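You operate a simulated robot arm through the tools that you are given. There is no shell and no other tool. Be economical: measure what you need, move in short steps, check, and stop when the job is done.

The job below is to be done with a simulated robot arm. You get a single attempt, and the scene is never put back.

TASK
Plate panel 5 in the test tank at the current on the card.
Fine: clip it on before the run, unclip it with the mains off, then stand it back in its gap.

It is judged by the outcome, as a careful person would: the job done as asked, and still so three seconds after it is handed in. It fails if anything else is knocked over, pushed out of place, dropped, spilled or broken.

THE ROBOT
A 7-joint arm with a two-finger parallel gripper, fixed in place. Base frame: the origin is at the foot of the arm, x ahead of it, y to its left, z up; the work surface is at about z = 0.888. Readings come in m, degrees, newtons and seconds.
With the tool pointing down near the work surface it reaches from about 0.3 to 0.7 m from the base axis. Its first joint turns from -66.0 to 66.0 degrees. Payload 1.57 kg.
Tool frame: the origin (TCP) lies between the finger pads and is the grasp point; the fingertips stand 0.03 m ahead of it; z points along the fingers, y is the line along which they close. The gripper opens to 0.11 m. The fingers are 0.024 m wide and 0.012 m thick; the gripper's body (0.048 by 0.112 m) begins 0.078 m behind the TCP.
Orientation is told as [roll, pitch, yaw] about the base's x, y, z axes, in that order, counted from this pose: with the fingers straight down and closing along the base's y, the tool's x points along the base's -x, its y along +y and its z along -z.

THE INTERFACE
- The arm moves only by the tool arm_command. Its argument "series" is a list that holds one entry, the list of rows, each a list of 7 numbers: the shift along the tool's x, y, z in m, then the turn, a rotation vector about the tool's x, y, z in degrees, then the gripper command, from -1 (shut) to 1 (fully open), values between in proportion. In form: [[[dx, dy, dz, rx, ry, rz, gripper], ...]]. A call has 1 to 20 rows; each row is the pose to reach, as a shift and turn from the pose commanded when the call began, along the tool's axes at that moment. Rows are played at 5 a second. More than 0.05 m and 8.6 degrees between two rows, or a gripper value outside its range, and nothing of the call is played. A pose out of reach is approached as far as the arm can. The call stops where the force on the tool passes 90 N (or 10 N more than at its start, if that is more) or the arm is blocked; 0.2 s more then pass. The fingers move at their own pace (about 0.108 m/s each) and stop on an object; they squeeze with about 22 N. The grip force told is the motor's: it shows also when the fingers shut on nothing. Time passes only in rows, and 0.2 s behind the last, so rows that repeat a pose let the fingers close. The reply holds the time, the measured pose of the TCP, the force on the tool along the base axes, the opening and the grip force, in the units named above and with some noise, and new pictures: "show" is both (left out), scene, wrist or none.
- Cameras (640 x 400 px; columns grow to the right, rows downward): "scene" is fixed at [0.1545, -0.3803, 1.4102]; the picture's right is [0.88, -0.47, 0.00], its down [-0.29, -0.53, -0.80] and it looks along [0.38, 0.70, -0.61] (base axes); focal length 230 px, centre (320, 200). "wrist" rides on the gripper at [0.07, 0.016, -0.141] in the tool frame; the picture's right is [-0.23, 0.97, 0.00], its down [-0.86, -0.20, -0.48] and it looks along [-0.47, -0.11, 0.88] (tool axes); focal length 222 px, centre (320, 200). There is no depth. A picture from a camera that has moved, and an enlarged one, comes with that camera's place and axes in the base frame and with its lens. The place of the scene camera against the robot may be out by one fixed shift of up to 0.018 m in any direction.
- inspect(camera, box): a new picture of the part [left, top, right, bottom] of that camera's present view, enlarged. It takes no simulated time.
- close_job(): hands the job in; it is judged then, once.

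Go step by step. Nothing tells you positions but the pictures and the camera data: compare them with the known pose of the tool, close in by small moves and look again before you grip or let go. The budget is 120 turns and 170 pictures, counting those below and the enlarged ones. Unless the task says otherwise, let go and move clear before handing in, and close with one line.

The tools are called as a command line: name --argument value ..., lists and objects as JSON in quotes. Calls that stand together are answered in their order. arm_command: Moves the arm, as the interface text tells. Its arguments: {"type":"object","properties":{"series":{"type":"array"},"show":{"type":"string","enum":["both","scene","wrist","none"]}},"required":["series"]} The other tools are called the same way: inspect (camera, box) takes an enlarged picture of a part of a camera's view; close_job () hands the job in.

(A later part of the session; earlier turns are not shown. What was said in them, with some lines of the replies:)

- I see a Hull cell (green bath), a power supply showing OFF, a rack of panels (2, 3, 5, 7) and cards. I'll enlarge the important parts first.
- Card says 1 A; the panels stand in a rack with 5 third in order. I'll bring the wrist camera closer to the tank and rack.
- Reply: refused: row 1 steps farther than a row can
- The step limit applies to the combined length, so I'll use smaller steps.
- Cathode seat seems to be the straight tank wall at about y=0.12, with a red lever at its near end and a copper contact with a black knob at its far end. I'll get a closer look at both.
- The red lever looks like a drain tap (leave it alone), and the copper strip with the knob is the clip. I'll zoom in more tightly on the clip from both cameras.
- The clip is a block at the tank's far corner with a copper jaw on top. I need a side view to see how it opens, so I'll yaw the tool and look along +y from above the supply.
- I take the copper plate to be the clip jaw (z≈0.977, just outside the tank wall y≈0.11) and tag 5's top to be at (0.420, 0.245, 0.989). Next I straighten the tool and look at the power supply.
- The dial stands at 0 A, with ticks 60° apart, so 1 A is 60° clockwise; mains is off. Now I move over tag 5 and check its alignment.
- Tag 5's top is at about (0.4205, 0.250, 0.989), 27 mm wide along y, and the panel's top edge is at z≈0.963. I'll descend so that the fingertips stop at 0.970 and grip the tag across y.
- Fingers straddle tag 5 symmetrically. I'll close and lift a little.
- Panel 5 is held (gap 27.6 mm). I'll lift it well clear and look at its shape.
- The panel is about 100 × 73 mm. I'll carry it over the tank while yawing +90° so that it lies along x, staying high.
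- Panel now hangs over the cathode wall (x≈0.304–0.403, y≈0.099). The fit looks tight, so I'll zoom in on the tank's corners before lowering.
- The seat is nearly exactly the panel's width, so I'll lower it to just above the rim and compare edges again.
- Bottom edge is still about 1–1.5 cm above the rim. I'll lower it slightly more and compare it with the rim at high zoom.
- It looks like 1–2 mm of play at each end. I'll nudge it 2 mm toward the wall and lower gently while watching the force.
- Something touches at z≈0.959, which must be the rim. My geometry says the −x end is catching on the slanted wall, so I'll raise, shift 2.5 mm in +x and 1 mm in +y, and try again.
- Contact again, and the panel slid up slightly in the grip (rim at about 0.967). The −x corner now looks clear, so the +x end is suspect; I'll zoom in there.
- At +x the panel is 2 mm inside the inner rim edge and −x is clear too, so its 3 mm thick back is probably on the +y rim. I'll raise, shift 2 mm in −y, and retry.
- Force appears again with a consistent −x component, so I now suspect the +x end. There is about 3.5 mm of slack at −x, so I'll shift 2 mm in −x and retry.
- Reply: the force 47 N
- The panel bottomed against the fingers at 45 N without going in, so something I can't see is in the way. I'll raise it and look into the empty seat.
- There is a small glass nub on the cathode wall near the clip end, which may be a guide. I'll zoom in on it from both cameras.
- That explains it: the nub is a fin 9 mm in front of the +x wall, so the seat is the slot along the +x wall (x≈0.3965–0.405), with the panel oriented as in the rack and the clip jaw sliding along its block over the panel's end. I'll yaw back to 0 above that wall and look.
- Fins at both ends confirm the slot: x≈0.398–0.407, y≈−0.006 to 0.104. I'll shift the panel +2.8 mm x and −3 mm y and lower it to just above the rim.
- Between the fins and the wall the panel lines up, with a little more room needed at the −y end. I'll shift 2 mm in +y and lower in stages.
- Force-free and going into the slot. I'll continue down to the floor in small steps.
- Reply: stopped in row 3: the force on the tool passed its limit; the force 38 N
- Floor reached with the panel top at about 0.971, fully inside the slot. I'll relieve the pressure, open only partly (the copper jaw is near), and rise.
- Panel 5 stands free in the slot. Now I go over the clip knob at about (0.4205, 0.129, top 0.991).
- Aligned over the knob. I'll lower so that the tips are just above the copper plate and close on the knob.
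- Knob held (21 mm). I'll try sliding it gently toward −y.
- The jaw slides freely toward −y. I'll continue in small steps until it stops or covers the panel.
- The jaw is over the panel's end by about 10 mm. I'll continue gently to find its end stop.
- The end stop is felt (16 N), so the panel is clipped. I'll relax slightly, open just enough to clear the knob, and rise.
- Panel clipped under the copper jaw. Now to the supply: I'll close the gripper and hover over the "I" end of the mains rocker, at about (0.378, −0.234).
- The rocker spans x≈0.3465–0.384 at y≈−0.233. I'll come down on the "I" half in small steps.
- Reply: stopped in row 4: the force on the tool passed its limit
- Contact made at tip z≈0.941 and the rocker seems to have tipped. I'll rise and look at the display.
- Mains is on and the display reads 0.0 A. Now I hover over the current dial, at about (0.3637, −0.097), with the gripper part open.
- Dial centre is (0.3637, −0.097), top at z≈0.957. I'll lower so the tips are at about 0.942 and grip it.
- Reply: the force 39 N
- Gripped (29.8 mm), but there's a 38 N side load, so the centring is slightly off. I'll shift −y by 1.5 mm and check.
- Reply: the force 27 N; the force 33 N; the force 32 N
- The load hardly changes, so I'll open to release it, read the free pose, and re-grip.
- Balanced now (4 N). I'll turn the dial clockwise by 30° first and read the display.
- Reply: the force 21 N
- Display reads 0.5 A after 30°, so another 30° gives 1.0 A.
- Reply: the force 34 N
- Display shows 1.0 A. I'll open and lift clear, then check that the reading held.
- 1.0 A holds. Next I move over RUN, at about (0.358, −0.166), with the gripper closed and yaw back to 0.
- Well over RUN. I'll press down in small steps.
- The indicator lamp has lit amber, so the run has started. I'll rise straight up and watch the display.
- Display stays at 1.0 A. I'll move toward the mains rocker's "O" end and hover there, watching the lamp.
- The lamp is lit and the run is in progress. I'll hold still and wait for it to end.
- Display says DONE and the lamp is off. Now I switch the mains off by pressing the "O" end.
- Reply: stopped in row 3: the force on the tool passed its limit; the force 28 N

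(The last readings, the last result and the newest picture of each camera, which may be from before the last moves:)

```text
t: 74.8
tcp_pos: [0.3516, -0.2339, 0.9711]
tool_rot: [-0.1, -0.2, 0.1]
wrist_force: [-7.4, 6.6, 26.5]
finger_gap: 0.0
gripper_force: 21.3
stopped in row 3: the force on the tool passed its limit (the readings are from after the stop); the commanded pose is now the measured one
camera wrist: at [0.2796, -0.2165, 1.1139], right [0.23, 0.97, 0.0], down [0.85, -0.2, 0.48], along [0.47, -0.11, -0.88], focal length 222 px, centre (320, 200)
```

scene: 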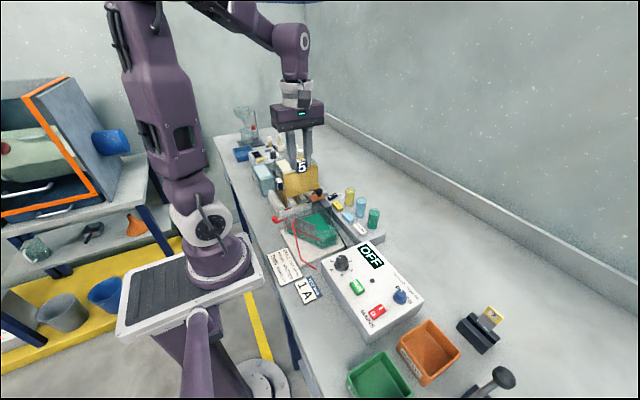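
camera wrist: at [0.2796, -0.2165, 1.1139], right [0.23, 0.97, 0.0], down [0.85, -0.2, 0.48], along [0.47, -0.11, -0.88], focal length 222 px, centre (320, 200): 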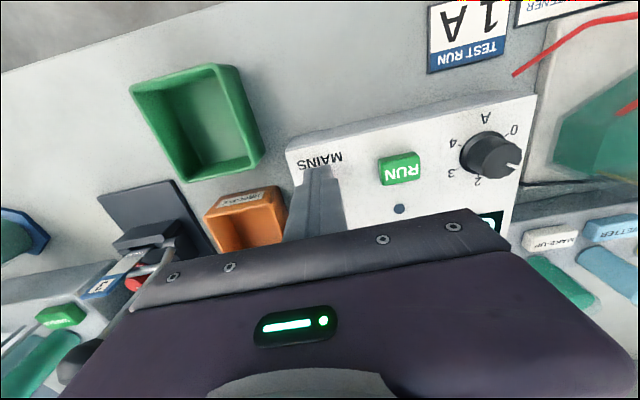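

Contact force reached. I'll rise and check the display.

arm_command --series '[[[0, 0, -0.03, 0, 0, 0, -1], [0, 0.02, -0.07, 0, 0, 0, -1], [0, 0.05, -0.1, 0, 0, 0, -1], [0, 0.08, -0.13, 0, 0, 0, -1], [0, 0.08, -0.13, 0, 0, 0, -1]]]' --show "wrist"

inspect --camera "wrist" --box '[240, 80, 560, 220]'

```text
t: 76.0
tcp_pos: [0.3502, -0.152, 1.1021]
tool_rot: [-0.2, -0.3, 0.1]
wrist_force: [0.2, -0.1, -1.0]
finger_gap: 0.0001
gripper_force: 21.4
camera wrist: at [0.2792, -0.1358, 1.2443], right [0.23, 0.97, 0.0], down [0.85, -0.2, 0.48], along [0.47, -0.11, -0.88], focal length 222 px, centre (320, 200)
```

wrist: 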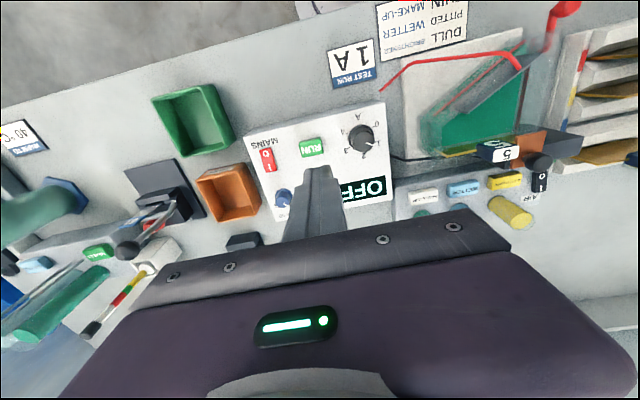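

```text
2.00 times, centred on (400, 150) of wrist
camera zoom: at [0.2792, -0.1358, 1.2443], right [0.23, 0.97, 0.0], down [0.85, -0.2, 0.48], along [0.47, -0.11, -0.88], focal length 444 px, centre (160, 300)
```

zoom: 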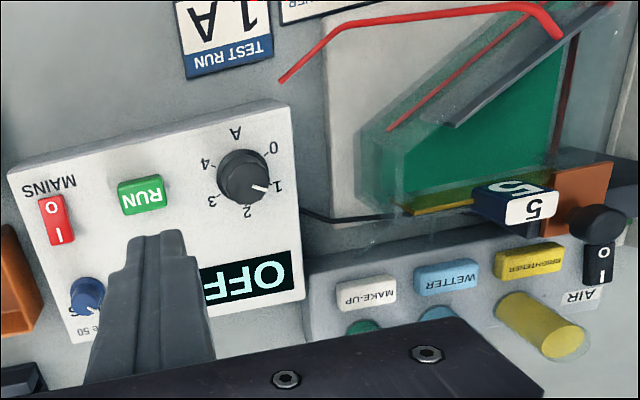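

Mains is off (OFF shown). Now I go back to the clip knob, expected at about (0.4215, 0.0945), with a narrow opening because the tag is close.

arm_command --series '[[[-0.01, 0.04, 0, 0, 0.3, 0, -0.4545], [-0.02, 0.08, 0, 0, 0.3, 0, -0.4545], [-0.03, 0.12, 0, 0, 0.3, 0, -0.4545], [-0.042, 0.16, 0, 0, 0.3, 0, -0.4545], [-0.055, 0.2, 0, 0, 0.3, 0, -0.4545], [-0.068, 0.235, 0.01, 0, 0.3, 0, -0.4545], [-0.0713, 0.2465, 0.03, 0, 0.3, 0, -0.4545], [-0.0713, 0.2465, 0.06, 0, 0.3, 0, -0.4545], [-0.0713, 0.2465, 0.06, 0, 0.3, 0, -0.4545]]]' --show "wrist"

inspect --camera "wrist" --box '[240, 110, 400, 220]'

```text
t: 78.0
tcp_pos: [0.4224, 0.0933, 1.0406]
tool_rot: [-0.2, 0.0, 0.1]
wrist_force: [-0.7, 0.7, 0.1]
finger_gap: 0.0299
gripper_force: 0.0
camera wrist: at [0.3517, 0.1105, 1.1829], right [0.23, 0.97, 0.0], down [0.86, -0.2, 0.48], along [0.47, -0.11, -0.88], focal length 222 px, centre (320, 200)
```

wrist: 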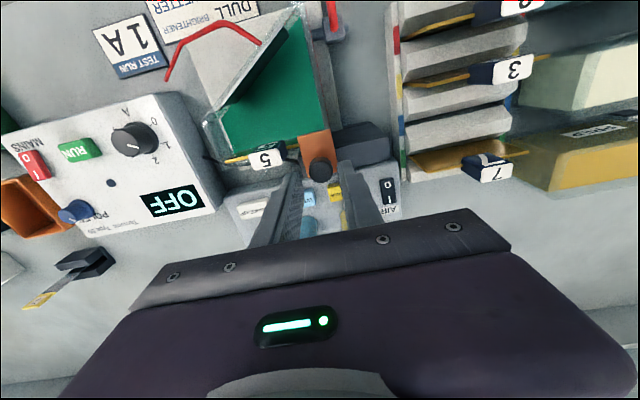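

```text
3.64 times, centred on (320, 165) of wrist
camera zoom: at [0.3517, 0.1105, 1.1829], right [0.23, 0.97, 0.0], down [0.86, -0.2, 0.48], along [0.47, -0.11, -0.88], focal length 808 px, centre (320, 327)
```

zoom: 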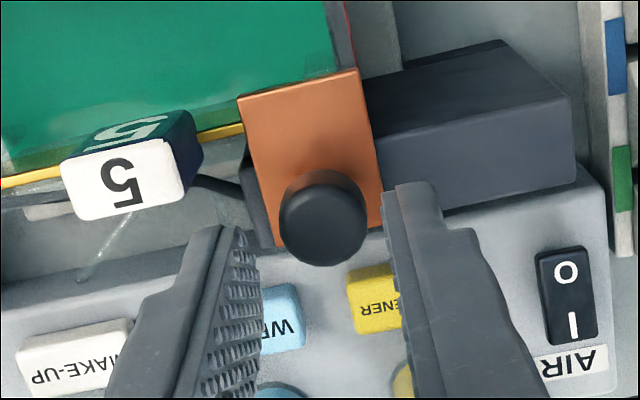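

Aligned. I'll lower, close on the knob and slide it back +y about 33 mm to its open position.

arm_command --series '[[[0, 0.001, 0.015, 0, 0, 0, -0.4545], [0, 0.001, 0.028, 0, 0, 0, -0.4545], [0, 0.001, 0.028, 0, 0, 0, -1], [0, 0.001, 0.028, 0, 0, 0, -1], [0, 0.001, 0.028, 0, 0, 0, -1], [0, 0.006, 0.028, 0, 0, 0, -1], [0, 0.011, 0.028, 0, 0, 0, -1], [0, 0.016, 0.028, 0, 0, 0, -1], [0, 0.021, 0.028, 0, 0, 0, -1], [0, 0.025, 0.028, 0, 0, 0, -1], [0, 0.025, 0.028, 0, 0, 0, -1]]]' --show "none"

inspect --camera "scene" --box '[295, 170, 365, 240]'

```text
t: 80.4
tcp_pos: [0.4217, 0.1182, 1.013]
tool_rot: [-0.2, -0.1, 0.1]
wrist_force: [-2.9, -0.4, 27.8]
finger_gap: 0.021
gripper_force: 34.2
```

```text
5.71 times, centred on (330, 205) of scene
camera zoom: at [0.1541, -0.3804, 1.4102], right [0.88, -0.47, 0.0], down [-0.29, -0.53, -0.8], along [0.38, 0.7, -0.61], focal length 1316 px, centre (263, 171)
```

zoom: 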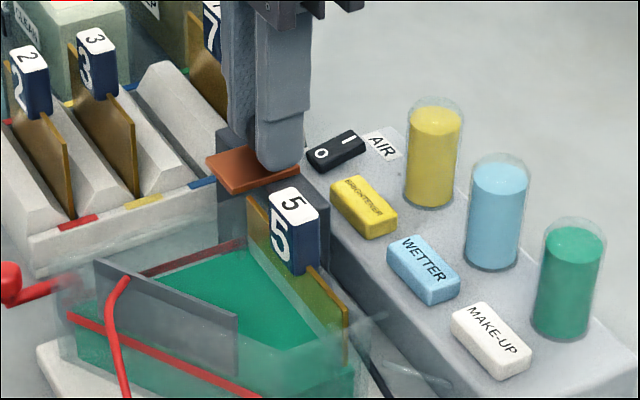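

arm_command --series '[[[0, 0.003, -0.0005, 0, 0, 0, -1], [0, 0.006, -0.0005, 0, 0, 0, -1], [0, 0.009, -0.0005, 0, 0, 0, -1], [0, 0.011, -0.0005, 0, 0, 0, -1], [0, 0.011, -0.0005, 0, 0, 0, -1]]]' --show "none"

```text
t: 81.6
tcp_pos: [0.4222, 0.1275, 1.0124]
tool_rot: [-0.3, 0.3, 0.1]
wrist_force: [4.3, -4.3, -12.1]
finger_gap: 0.0208
gripper_force: 33.8
```

The clip is back at its original open position. I'll release, rise and return over tag 5.

arm_command --series '[[[0, 0, 0, 0, 0, 0, -0.1], [0, 0, 0, 0, 0, 0, -0.1], [0, 0, -0.03, 0, 0, 0, -0.1], [0, 0, -0.07, 0, 0, 0, -0.1], [0.009, -0.038, -0.07, 0, 0, 0, -0.1], [0.0185, -0.077, -0.07, 0, 0, 0, -0.1], [0.0185, -0.077, -0.05, 0, 0, 0, -0.1], [0.0185, -0.077, -0.05, 0, 0, 0, -0.1]]]' --show "wrist"

inspect --camera "wrist" --box '[240, 100, 420, 220]'

```text
t: 83.4
tcp_pos: [0.4025, 0.0512, 1.0624]
tool_rot: [-0.2, 0.0, 0.1]
wrist_force: [0.1, 1.0, 0.6]
finger_gap: 0.0494
gripper_force: 0.1
camera wrist: at [0.3331, 0.0687, 1.2051], right [0.23, 0.97, 0.0], down [0.86, -0.2, 0.48], along [0.47, -0.11, -0.88], focal length 222 px, centre (320, 200)
```

wrist: 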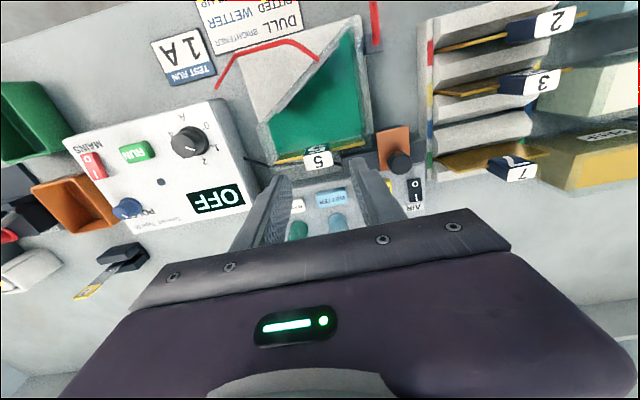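

```text
3.33 times, centred on (330, 160) of wrist
camera zoom: at [0.3331, 0.0687, 1.2051], right [0.23, 0.97, 0.0], down [0.86, -0.2, 0.48], along [0.47, -0.11, -0.88], focal length 740 px, centre (287, 333)
```

zoom: 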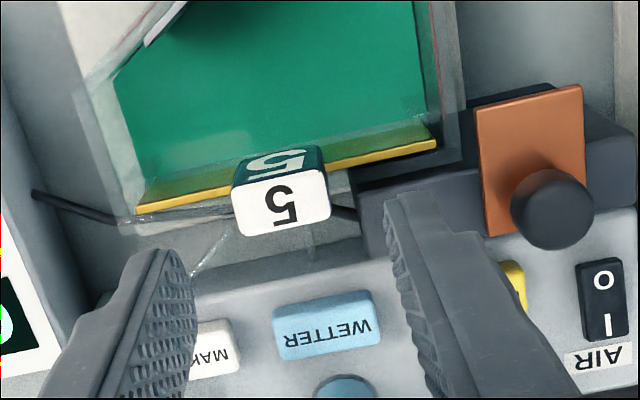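

The jaw is clear of the panel and tag 5 sits exactly below the tool. I'll lower to tips at 0.975 and grip.

arm_command --series '[[[0, 0, 0.03, 0, 0, 0, -0.1], [0, 0, 0.05, 0, 0, 0, -0.1], [0, 0, 0.057, 0, 0, 0, -0.1], [0, 0, 0.057, 0, 0, 0, -1], [0, 0, 0.057, 0, 0, 0, -1], [0, 0, 0.057, 0, 0, 0, -1], [0, 0, 0.057, 0, 0, 0, -1]]]' --show "none"

inspect --camera "scene" --box '[295, 170, 365, 240]'

```text
t: 85.0
tcp_pos: [0.4033, 0.0533, 1.0055]
tool_rot: [-0.2, 0.2, 0.1]
wrist_force: [1.1, 0.4, 0.3]
finger_gap: 0.0276
gripper_force: 22.3
```

```text
5.71 times, centred on (330, 205) of scene
camera zoom: at [0.1545, -0.3803, 1.4102], right [0.88, -0.47, 0.0], down [-0.29, -0.53, -0.8], along [0.38, 0.7, -0.61], focal length 1316 px, centre (263, 171)
```

zoom: 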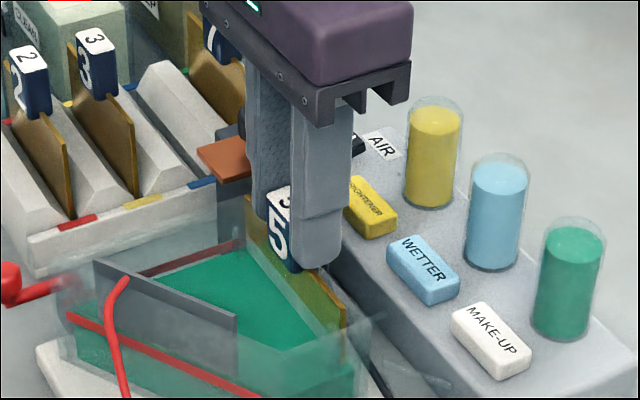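

Tag gripped. I'll lift straight up out of the slot.

arm_command --series '[[[0, 0, -0.015, 0, 0, 0, -1], [0, 0, -0.035, 0, 0, 0, -1], [0, 0, -0.06, 0, 0, 0, -1], [0, 0, -0.09, 0, 0, 0, -1], [0, 0, -0.12, 0, 0, 0, -1], [0, 0, -0.14, 0, 0, 0, -1], [0, 0, -0.14, 0, 0, 0, -1], [0, 0, -0.14, 0, 0, 0, -1]]]' --show "scene"

inspect --camera "scene" --box '[285, 150, 375, 240]'

```text
t: 86.8
tcp_pos: [0.4027, 0.0528, 1.1457]
tool_rot: [-0.2, 0.0, 0.1]
wrist_force: [-0.2, -0.1, -1.8]
finger_gap: 0.0272
gripper_force: 22.2
```

scene: 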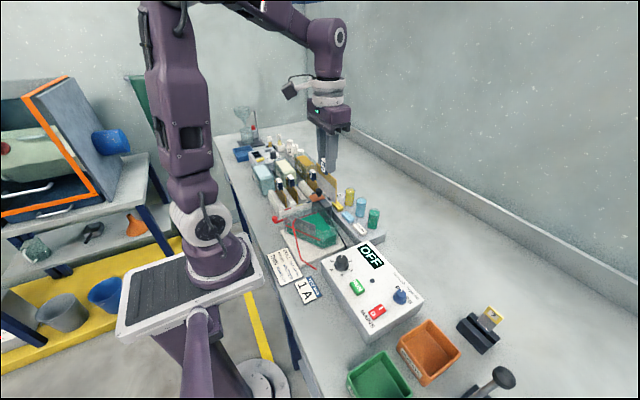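

```text
4.44 times, centred on (330, 195) of scene
camera zoom: at [0.1545, -0.3803, 1.4102], right [0.88, -0.47, 0.0], down [-0.29, -0.53, -0.8], along [0.38, 0.7, -0.61], focal length 1024 px, centre (276, 222)
```

zoom: 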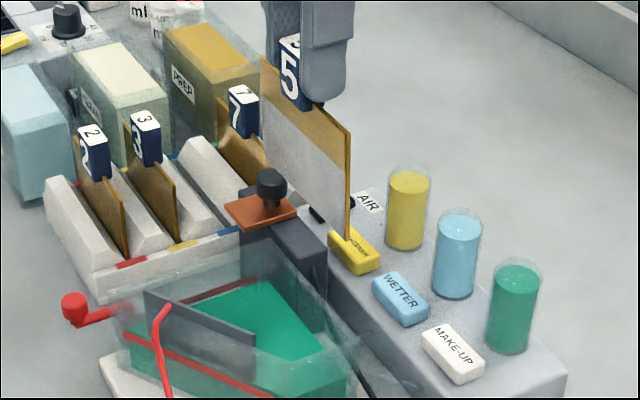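

The panel is now plated silver below the bath line. I'll carry it back above its gap (blue mark) at about (0.4215, 0.2495).

arm_command --series '[[[-0.004, 0.04, 0, 0, 0, 0, -1], [-0.008, 0.08, 0, 0, 0, 0, -1], [-0.012, 0.12, 0, 0, 0, 0, -1], [-0.016, 0.16, 0, 0, 0, 0, -1], [-0.0188, 0.197, 0, 0, 0, 0, -1], [-0.0188, 0.197, 0.04, 0, 0, 0, -1], [-0.0188, 0.197, 0.06, 0, 0, 0, -1], [-0.0188, 0.197, 0.06, 0, 0, 0, -1]]]' --show "wrist"

inspect --camera "wrist" --box '[240, 60, 420, 220]'

inspect --camera "scene" --box '[265, 140, 345, 220]'

```text
t: 88.6
tcp_pos: [0.4224, 0.2495, 1.0855]
tool_rot: [-0.2, 0.1, 0.0]
wrist_force: [0.8, -0.3, -0.7]
finger_gap: 0.0275
gripper_force: 21.8
camera wrist: at [0.351, 0.2665, 1.2279], right [0.23, 0.97, 0.0], down [0.86, -0.2, 0.48], along [0.47, -0.11, -0.88], focal length 222 px, centre (320, 200)
```

wrist: 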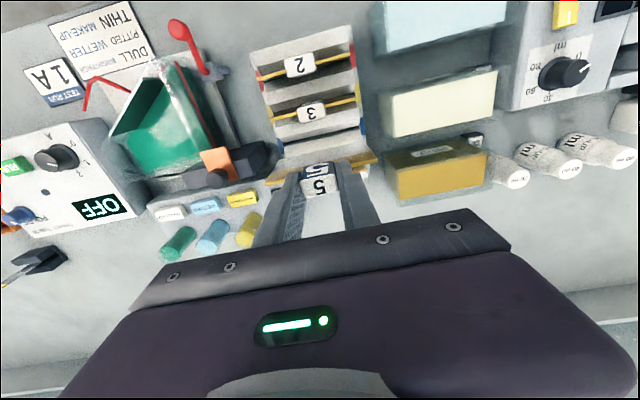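

```text
2.50 times, centred on (330, 140) of wrist
camera zoom: at [0.351, 0.2665, 1.2279], right [0.23, 0.97, 0.0], down [0.86, -0.2, 0.48], along [0.47, -0.11, -0.88], focal length 555 px, centre (295, 350)
```

zoom: 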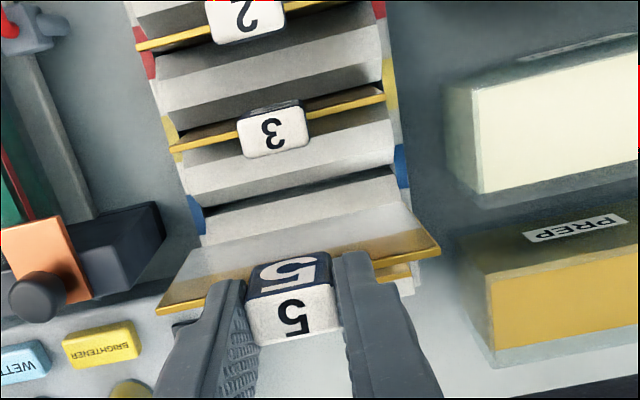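

```text
5.00 times, centred on (305, 180) of scene
camera zoom: at [0.1545, -0.3803, 1.4102], right [0.88, -0.47, 0.0], down [-0.29, -0.53, -0.8], along [0.38, 0.7, -0.61], focal length 1152 px, centre (395, 300)
```

zoom: 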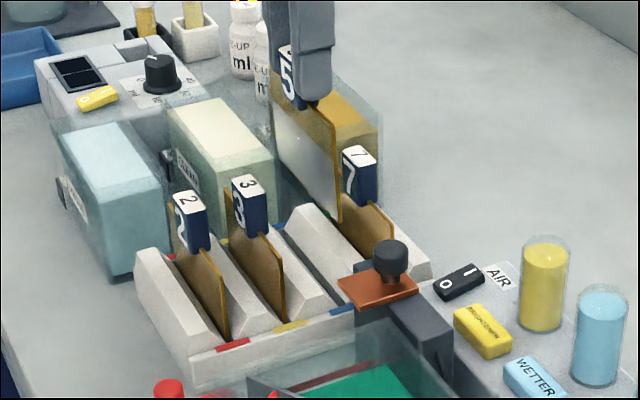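

Positioned above its gap between 3 and 7. I'll lower partway and check alignment with the gap.

arm_command --series '[[[0, 0, 0.015, 0, 0, 0, -1], [0, 0, 0.03, 0, 0, 0, -1], [0, 0, 0.038, 0, 0, 0, -1], [0, 0, 0.038, 0, 0, 0, -1]]]' --show "none"

inspect --camera "wrist" --box '[260, 110, 390, 210]'

inspect --camera "scene" --box '[290, 155, 350, 215]'

```text
t: 89.6
tcp_pos: [0.4214, 0.2495, 1.0458]
tool_rot: [-0.2, 0.1, 0.1]
wrist_force: [0.8, -0.2, -1.1]
finger_gap: 0.0273
gripper_force: 22.5
```

```text
4.00 times, centred on (325, 160) of wrist
camera zoom: at [0.3515, 0.2663, 1.1892], right [0.23, 0.97, 0.0], down [0.86, -0.2, 0.48], along [0.47, -0.11, -0.88], focal length 888 px, centre (300, 360)
```

zoom: 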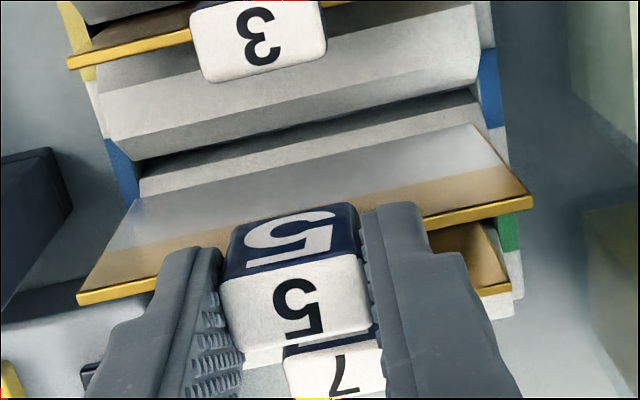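

```text
6.67 times, centred on (320, 185) of scene
camera zoom: at [0.1545, -0.3803, 1.4102], right [0.88, -0.47, 0.0], down [-0.29, -0.53, -0.8], along [0.38, 0.7, -0.61], focal length 1536 px, centre (320, 300)
```

zoom: 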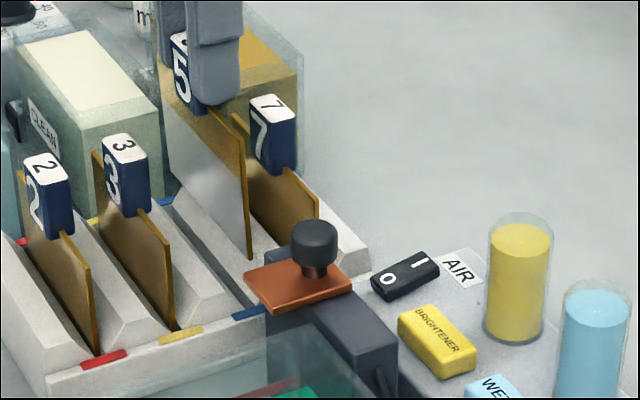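

The panel's bottom edge lines up with the gap. I'll lower it in steps, watching the force.

arm_command --series '[[[0, 0, 0.005, 0, 0, 0, -1], [0, 0, 0.01, 0, 0, 0, -1], [0, 0, 0.015, 0, 0, 0, -1], [0, 0, 0.02, 0, 0, 0, -1], [0, 0, 0.025, 0, 0, 0, -1], [0, 0, 0.025, 0, 0, 0, -1]]]' --show "none"

inspect --camera "scene" --box '[290, 155, 350, 215]'

```text
t: 91.0
tcp_pos: [0.4218, 0.2492, 1.021]
tool_rot: [-0.2, 0.2, 0.1]
wrist_force: [0.1, 0.1, -0.6]
finger_gap: 0.0275
gripper_force: 21.6
```

```text
6.67 times, centred on (320, 185) of scene
camera zoom: at [0.1545, -0.3803, 1.4102], right [0.88, -0.47, 0.0], down [-0.29, -0.53, -0.8], along [0.38, 0.7, -0.61], focal length 1536 px, centre (320, 300)
```

zoom: 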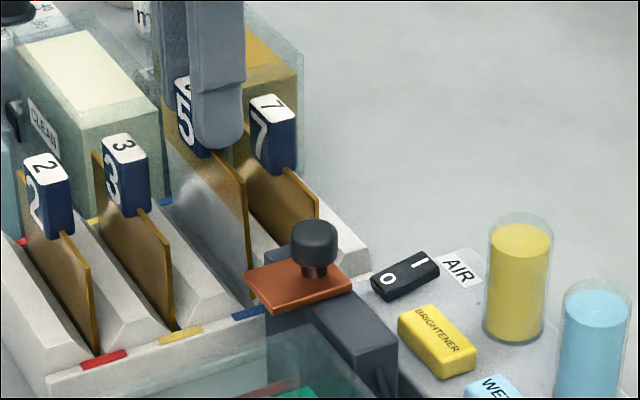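

arm_command --series '[[[0, 0, 0.005, 0, 0, 0, -1], [0, 0, 0.01, 0, 0, 0, -1], [0, 0, 0.014, 0, 0, 0, -1], [0, 0, 0.018, 0, 0, 0, -1], [0, 0, 0.018, 0, 0, 0, -1]]]' --show "none"

inspect --camera "scene" --box '[290, 155, 350, 215]'

```text
t: 92.2
tcp_pos: [0.4223, 0.2473, 1.0039]
tool_rot: [-0.2, 0.1, 0.2]
wrist_force: [-5.9, -0.9, -0.2]
finger_gap: 0.0273
gripper_force: 22.1
```

```text
6.67 times, centred on (320, 185) of scene
camera zoom: at [0.1544, -0.3803, 1.4102], right [0.88, -0.47, 0.0], down [-0.29, -0.53, -0.8], along [0.38, 0.7, -0.61], focal length 1536 px, centre (320, 300)
```

zoom: 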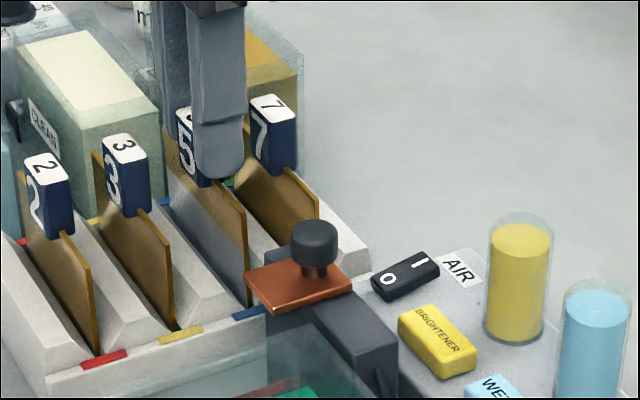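

Light side contact in the groove. I'll ease 0.7 mm in −x and go the last few millimetres to the floor.

arm_command --series '[[[0.0007, 0, 0.0, 0, 0, 0, -1], [0.0007, 0, 0.002, 0, 0, 0, -1], [0.0007, 0, 0.004, 0, 0, 0, -1], [0.0007, 0, 0.006, 0, 0, 0, -1], [0.0007, 0, 0.0075, 0, 0, 0, -1]]]' --show "none"

inspect --camera "scene" --box '[290, 155, 350, 215]'

```text
t: 93.4
tcp_pos: [0.4205, 0.2483, 0.9971]
tool_rot: [-0.1, -0.1, 0.1]
wrist_force: [-2.5, -1.8, 16.2]
finger_gap: 0.0272
gripper_force: 22.0
```

```text
6.67 times, centred on (320, 185) of scene
camera zoom: at [0.1542, -0.3805, 1.4102], right [0.88, -0.47, 0.0], down [-0.29, -0.53, -0.8], along [0.38, 0.7, -0.61], focal length 1536 px, centre (320, 300)
```

zoom: 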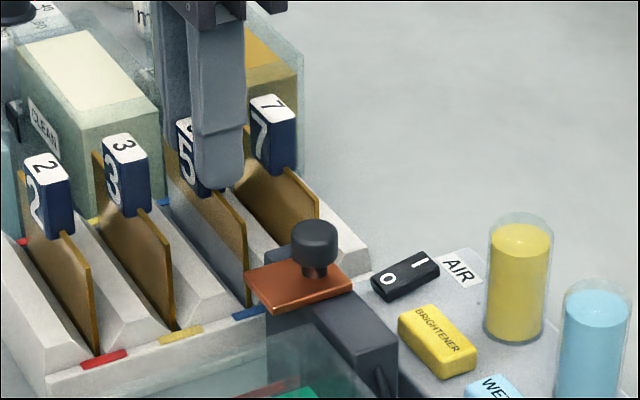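

Floor contact (16 N) at the original seating height. I'll release and rise clear.

arm_command --series '[[[0, 0, -0.001, 0, 0, 0, -1], [0, 0, -0.001, 0, 0, 0, 0.1], [0, 0, -0.001, 0, 0, 0, 0.1], [0, 0, -0.001, 0, 0, 0, 0.1], [0, 0, -0.03, 0, 0, 0, 0.1], [0, 0, -0.07, 0, 0, 0, 0.1], [0, 0, -0.11, 0, 0, 0, 0.1], [0, 0, -0.15, 0, 0, 0, 0.1], [0, 0, -0.15, 0, 0, 0, 0.1]]]' --show "both"

inspect --camera "scene" --box '[270, 150, 390, 270]'

inspect --camera "wrist" --box '[150, 40, 420, 210]'

```text
t: 95.4
tcp_pos: [0.4218, 0.2492, 1.146]
tool_rot: [-0.2, 0.0, 0.1]
wrist_force: [0.4, -0.1, 0.0]
finger_gap: 0.0606
gripper_force: 0.1
camera wrist: at [0.351, 0.2666, 1.2899], right [0.23, 0.97, 0.0], down [0.86, -0.2, 0.48], along [0.47, -0.11, -0.88], focal length 222 px, centre (320, 200)
```

scene: 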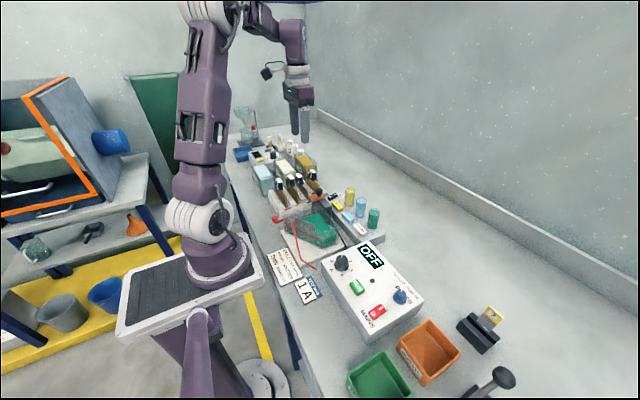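
wrist: 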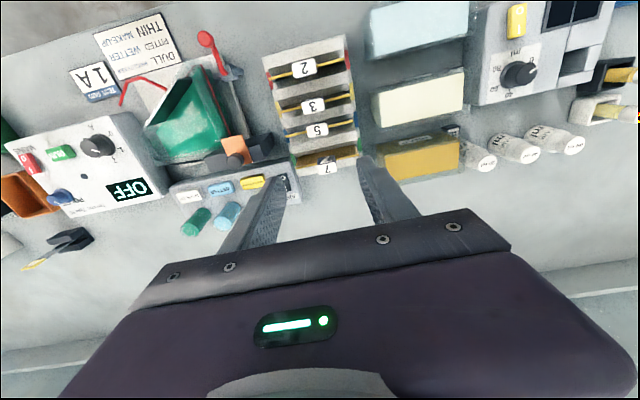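

```text
3.33 times, centred on (330, 210) of scene
camera zoom: at [0.1545, -0.3803, 1.4102], right [0.88, -0.47, 0.0], down [-0.29, -0.53, -0.8], along [0.38, 0.7, -0.61], focal length 768 px, centre (287, 167)
```

zoom: 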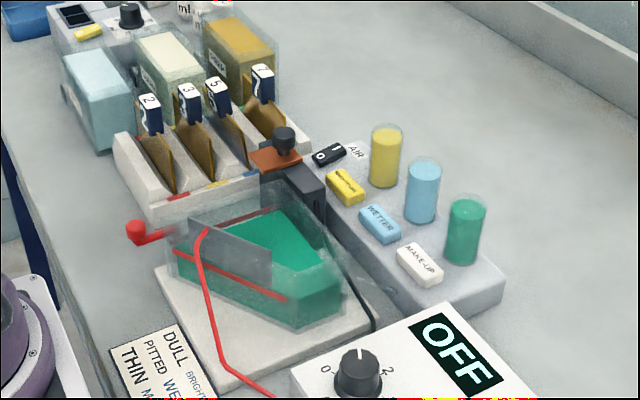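

```text
2.35 times, centred on (285, 125) of wrist
camera zoom: at [0.351, 0.2666, 1.2899], right [0.23, 0.97, 0.0], down [0.86, -0.2, 0.48], along [0.47, -0.11, -0.88], focal length 523 px, centre (402, 376)
```

zoom: 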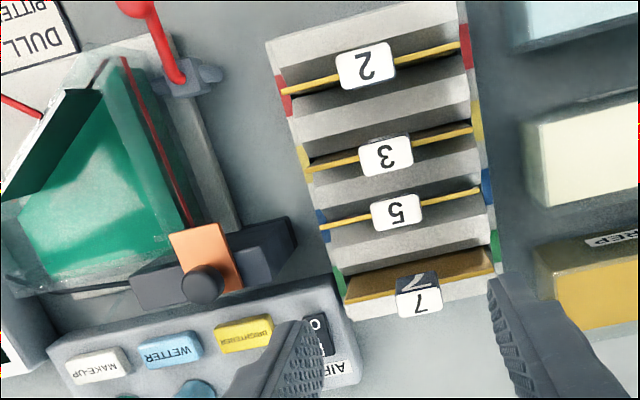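

Panel 5 is back in its gap, but its tag seems to lean toward panel 3. I'll look closely.

inspect --camera "scene" --box '[280, 165, 330, 215]'

inspect --camera "wrist" --box '[255, 50, 375, 180]'

```text
8.00 times, centred on (305, 190) of scene
camera zoom: at [0.1545, -0.3803, 1.4102], right [0.88, -0.47, 0.0], down [-0.29, -0.53, -0.8], along [0.38, 0.7, -0.61], focal length 1843 px, centre (440, 280)
```

zoom: 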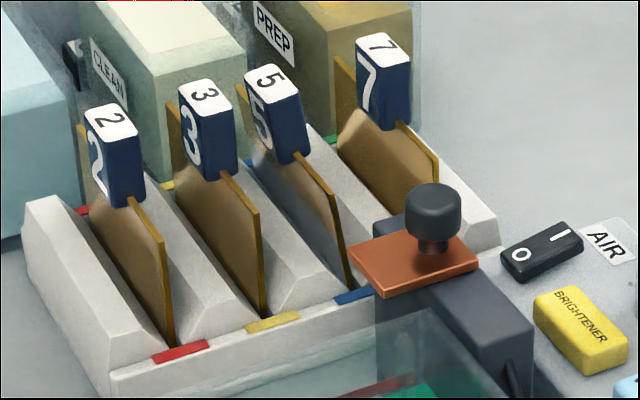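

```text
3.08 times, centred on (315, 115) of wrist
camera zoom: at [0.351, 0.2666, 1.2899], right [0.23, 0.97, 0.0], down [0.86, -0.2, 0.48], along [0.47, -0.11, -0.88], focal length 684 px, centre (335, 462)
```

zoom: 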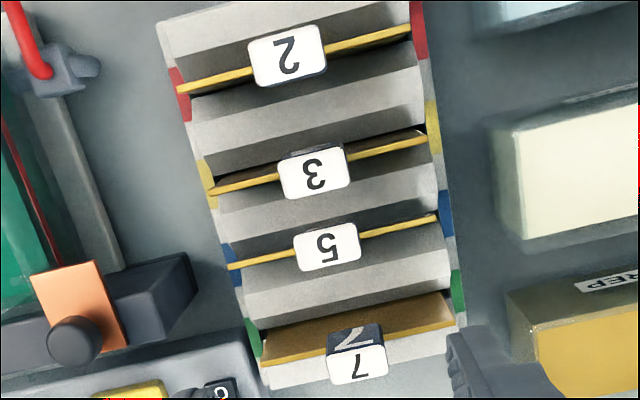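

Panel 5 stands in its gap but leans about 7° (tag x≈0.409 instead of 0.421), while the others are upright. I'll straighten it: tilt the tool to match, take the tag, and bring it upright.

arm_command --series '[[[0.005, 0, 0.03, 0, -2.5, 0, 0.1], [0.01, 0, 0.06, 0, -5, 0, 0.1], [0.0175, 0, 0.1, 0, -7, 0, 0.1], [0.0175, 0, 0.1, 0, -7, 0, 0.1]]]' --show "none"

inspect --camera "wrist" --box '[240, 80, 400, 220]'

```text
t: 96.4
tcp_pos: [0.4046, 0.2473, 1.0455]
tool_rot: [-0.3, -6.9, 0.1]
wrist_force: [-0.2, -0.1, 0.8]
finger_gap: 0.0605
gripper_force: 0.1
```

```text
2.86 times, centred on (320, 150) of wrist
camera zoom: at [0.3165, 0.265, 1.179], right [0.22, 0.97, 0.02], down [0.79, -0.2, 0.58], along [0.57, -0.11, -0.81], focal length 635 px, centre (320, 343)
```

zoom: 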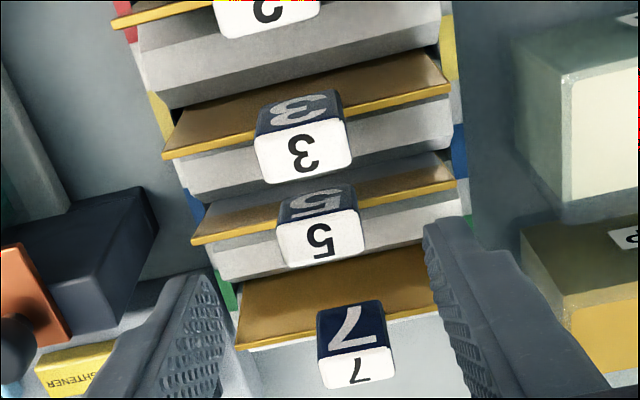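

Matches the tag's axis. I'll lower along the tool axis and grip.

arm_command --series '[[[0.0019, 0.0005, 0.025, 0, 0, 0, 0.1], [0.0019, 0.0005, 0.045, 0, 0, 0, 0.1], [0.0019, 0.0005, 0.049, 0, 0, 0, 0.1], [0.0019, 0.0005, 0.049, 0, 0, 0, -1], [0.0019, 0.0005, 0.049, 0, 0, 0, -1], [0.0019, 0.0005, 0.049, 0, 0, 0, -1], [0.0019, 0.0005, 0.049, 0, 0, 0, -1]]]' --show "none"

inspect --camera "wrist" --box '[250, 80, 410, 220]'

```text
t: 98.0
tcp_pos: [0.4084, 0.2484, 0.9987]
tool_rot: [-0.2, -7.0, 0.1]
wrist_force: [-0.9, -0.4, -1.0]
finger_gap: 0.0274
gripper_force: 21.9
```

```text
2.86 times, centred on (330, 150) of wrist
camera zoom: at [0.3209, 0.2657, 1.1306], right [0.22, 0.97, 0.02], down [0.79, -0.2, 0.58], along [0.57, -0.11, -0.81], focal length 635 px, centre (291, 343)
```

zoom: 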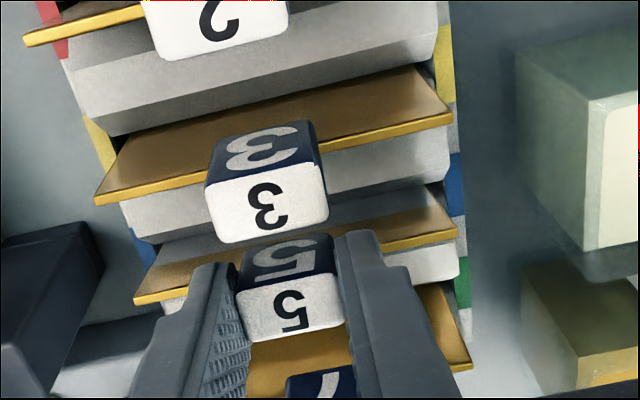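

The tag sits in the grip just as in the first grasp, so tool vertical means panel vertical. I'll lift 1 cm, straighten, and move to x≈0.4212.

arm_command --series '[[[-0.003, 0.0005, -0.006, 0, 1, 0, -1], [-0.008, 0.0005, -0.0093, 0, 4, 0, -1], [-0.014, 0.0005, -0.0093, 0, 7, 0, -1], [-0.014, 0.0005, -0.0093, 0, 7, 0, -1], [-0.014, 0.0005, -0.0093, 0, 7, 0, -1]]]' --show "none"

arm_command --series '[[[0, 0, 0.0, 0, 0, 0, -1], [0, 0, 0.0, 0, 0, 0, -1]]]' --show "none"

```text
t: 99.2
tcp_pos: [0.4206, 0.2499, 1.009]
tool_rot: [-0.2, 0.1, 0.1]
wrist_force: [-0.2, 0.0, -1.1]
finger_gap: 0.0277
gripper_force: 22.4
```

```text
t: 99.8
tcp_pos: [0.4203, 0.2501, 1.0094]
tool_rot: [-0.3, 0.1, 0.2]
wrist_force: [-0.6, 0.9, -1.3]
finger_gap: 0.0275
gripper_force: 22.4
```

arm_command --series '[[[-0.0007, 0, 0.004, 0, 0, 0, -1], [-0.0007, 0, 0.008, 0, 0, 0, -1], [-0.0007, 0, 0.0095, 0, 0, 0, -1], [-0.0007, 0, 0.0095, 0, 0, 0, -1]]]' --show "none"

```text
t: 100.8
tcp_pos: [0.4209, 0.2514, 0.9991]
tool_rot: [-0.1, 0.0, 0.1]
wrist_force: [0.2, 0.6, -0.5]
finger_gap: 0.0273
gripper_force: 22.7
```

arm_command --series '[[[0, 0, 0.0007, 0, 0, 0, -1], [0, 0, 0.0014, 0, 0, 0, -1], [0, 0, 0.002, 0, 0, 0, -1]]]' --show "none"

```text
t: 101.6
tcp_pos: [0.4214, 0.2503, 0.9973]
tool_rot: [-0.2, -0.1, 0.1]
wrist_force: [-1.0, -2.5, 17.3]
finger_gap: 0.0274
gripper_force: 21.6
```

Floor contact with no side load. I'll back off slightly, open slowly, and rise.

arm_command --series '[[[0, 0, -0.0008, 0, 0, 0, -1], [0, 0, -0.0008, 0, 0, 0, -0.48], [0, 0, -0.0008, 0, 0, 0, -0.4], [0, 0, -0.0008, 0, 0, 0, -0.2], [0, 0, -0.0008, 0, 0, 0, 0], [0, 0, -0.03, 0, 0, 0, 0], [0, 0, -0.07, 0, 0, 0, 0], [0, 0, -0.11, 0, 0, 0, 0], [0, 0, -0.15, 0, 0, 0, 0], [0, 0, -0.15, 0, 0, 0, 0]]]' --show "none"

inspect --camera "scene" --box '[270, 155, 350, 235]'

inspect --camera "wrist" --box '[150, 40, 420, 210]'

```text
t: 103.8
tcp_pos: [0.4211, 0.2503, 1.147]
tool_rot: [-0.1, 0.1, 0.1]
wrist_force: [0.5, 0.7, -0.1]
finger_gap: 0.0553
gripper_force: 0.1
```

```text
5.00 times, centred on (310, 195) of scene
camera zoom: at [0.1545, -0.3803, 1.4102], right [0.88, -0.47, 0.0], down [-0.29, -0.53, -0.8], along [0.38, 0.7, -0.61], focal length 1152 px, centre (370, 225)
```

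zoom: 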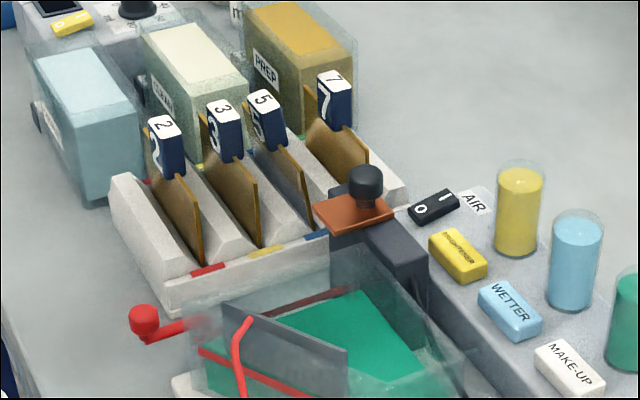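

```text
2.35 times, centred on (285, 125) of wrist
camera zoom: at [0.3507, 0.2676, 1.2896], right [0.23, 0.97, 0.0], down [0.86, -0.2, 0.48], along [0.47, -0.11, -0.88], focal length 523 px, centre (402, 376)
```

zoom: 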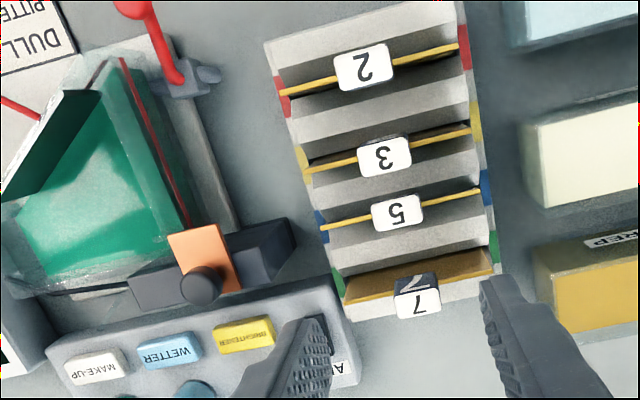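

Panel 5 is seated fully in its own gap and resting steadily against the gap's side. The clip is open, the mains is off, nothing else has moved and the arm is clear, so I'm handing in.

close_job

```text
The job is handed in.
```

Panel 5 was clipped on and plated at 1.0 A until the display read DONE. I unclipped it with the mains off and stood it back in its gap, where it leans about 7° against the side; one try at setting it upright didn't hold.
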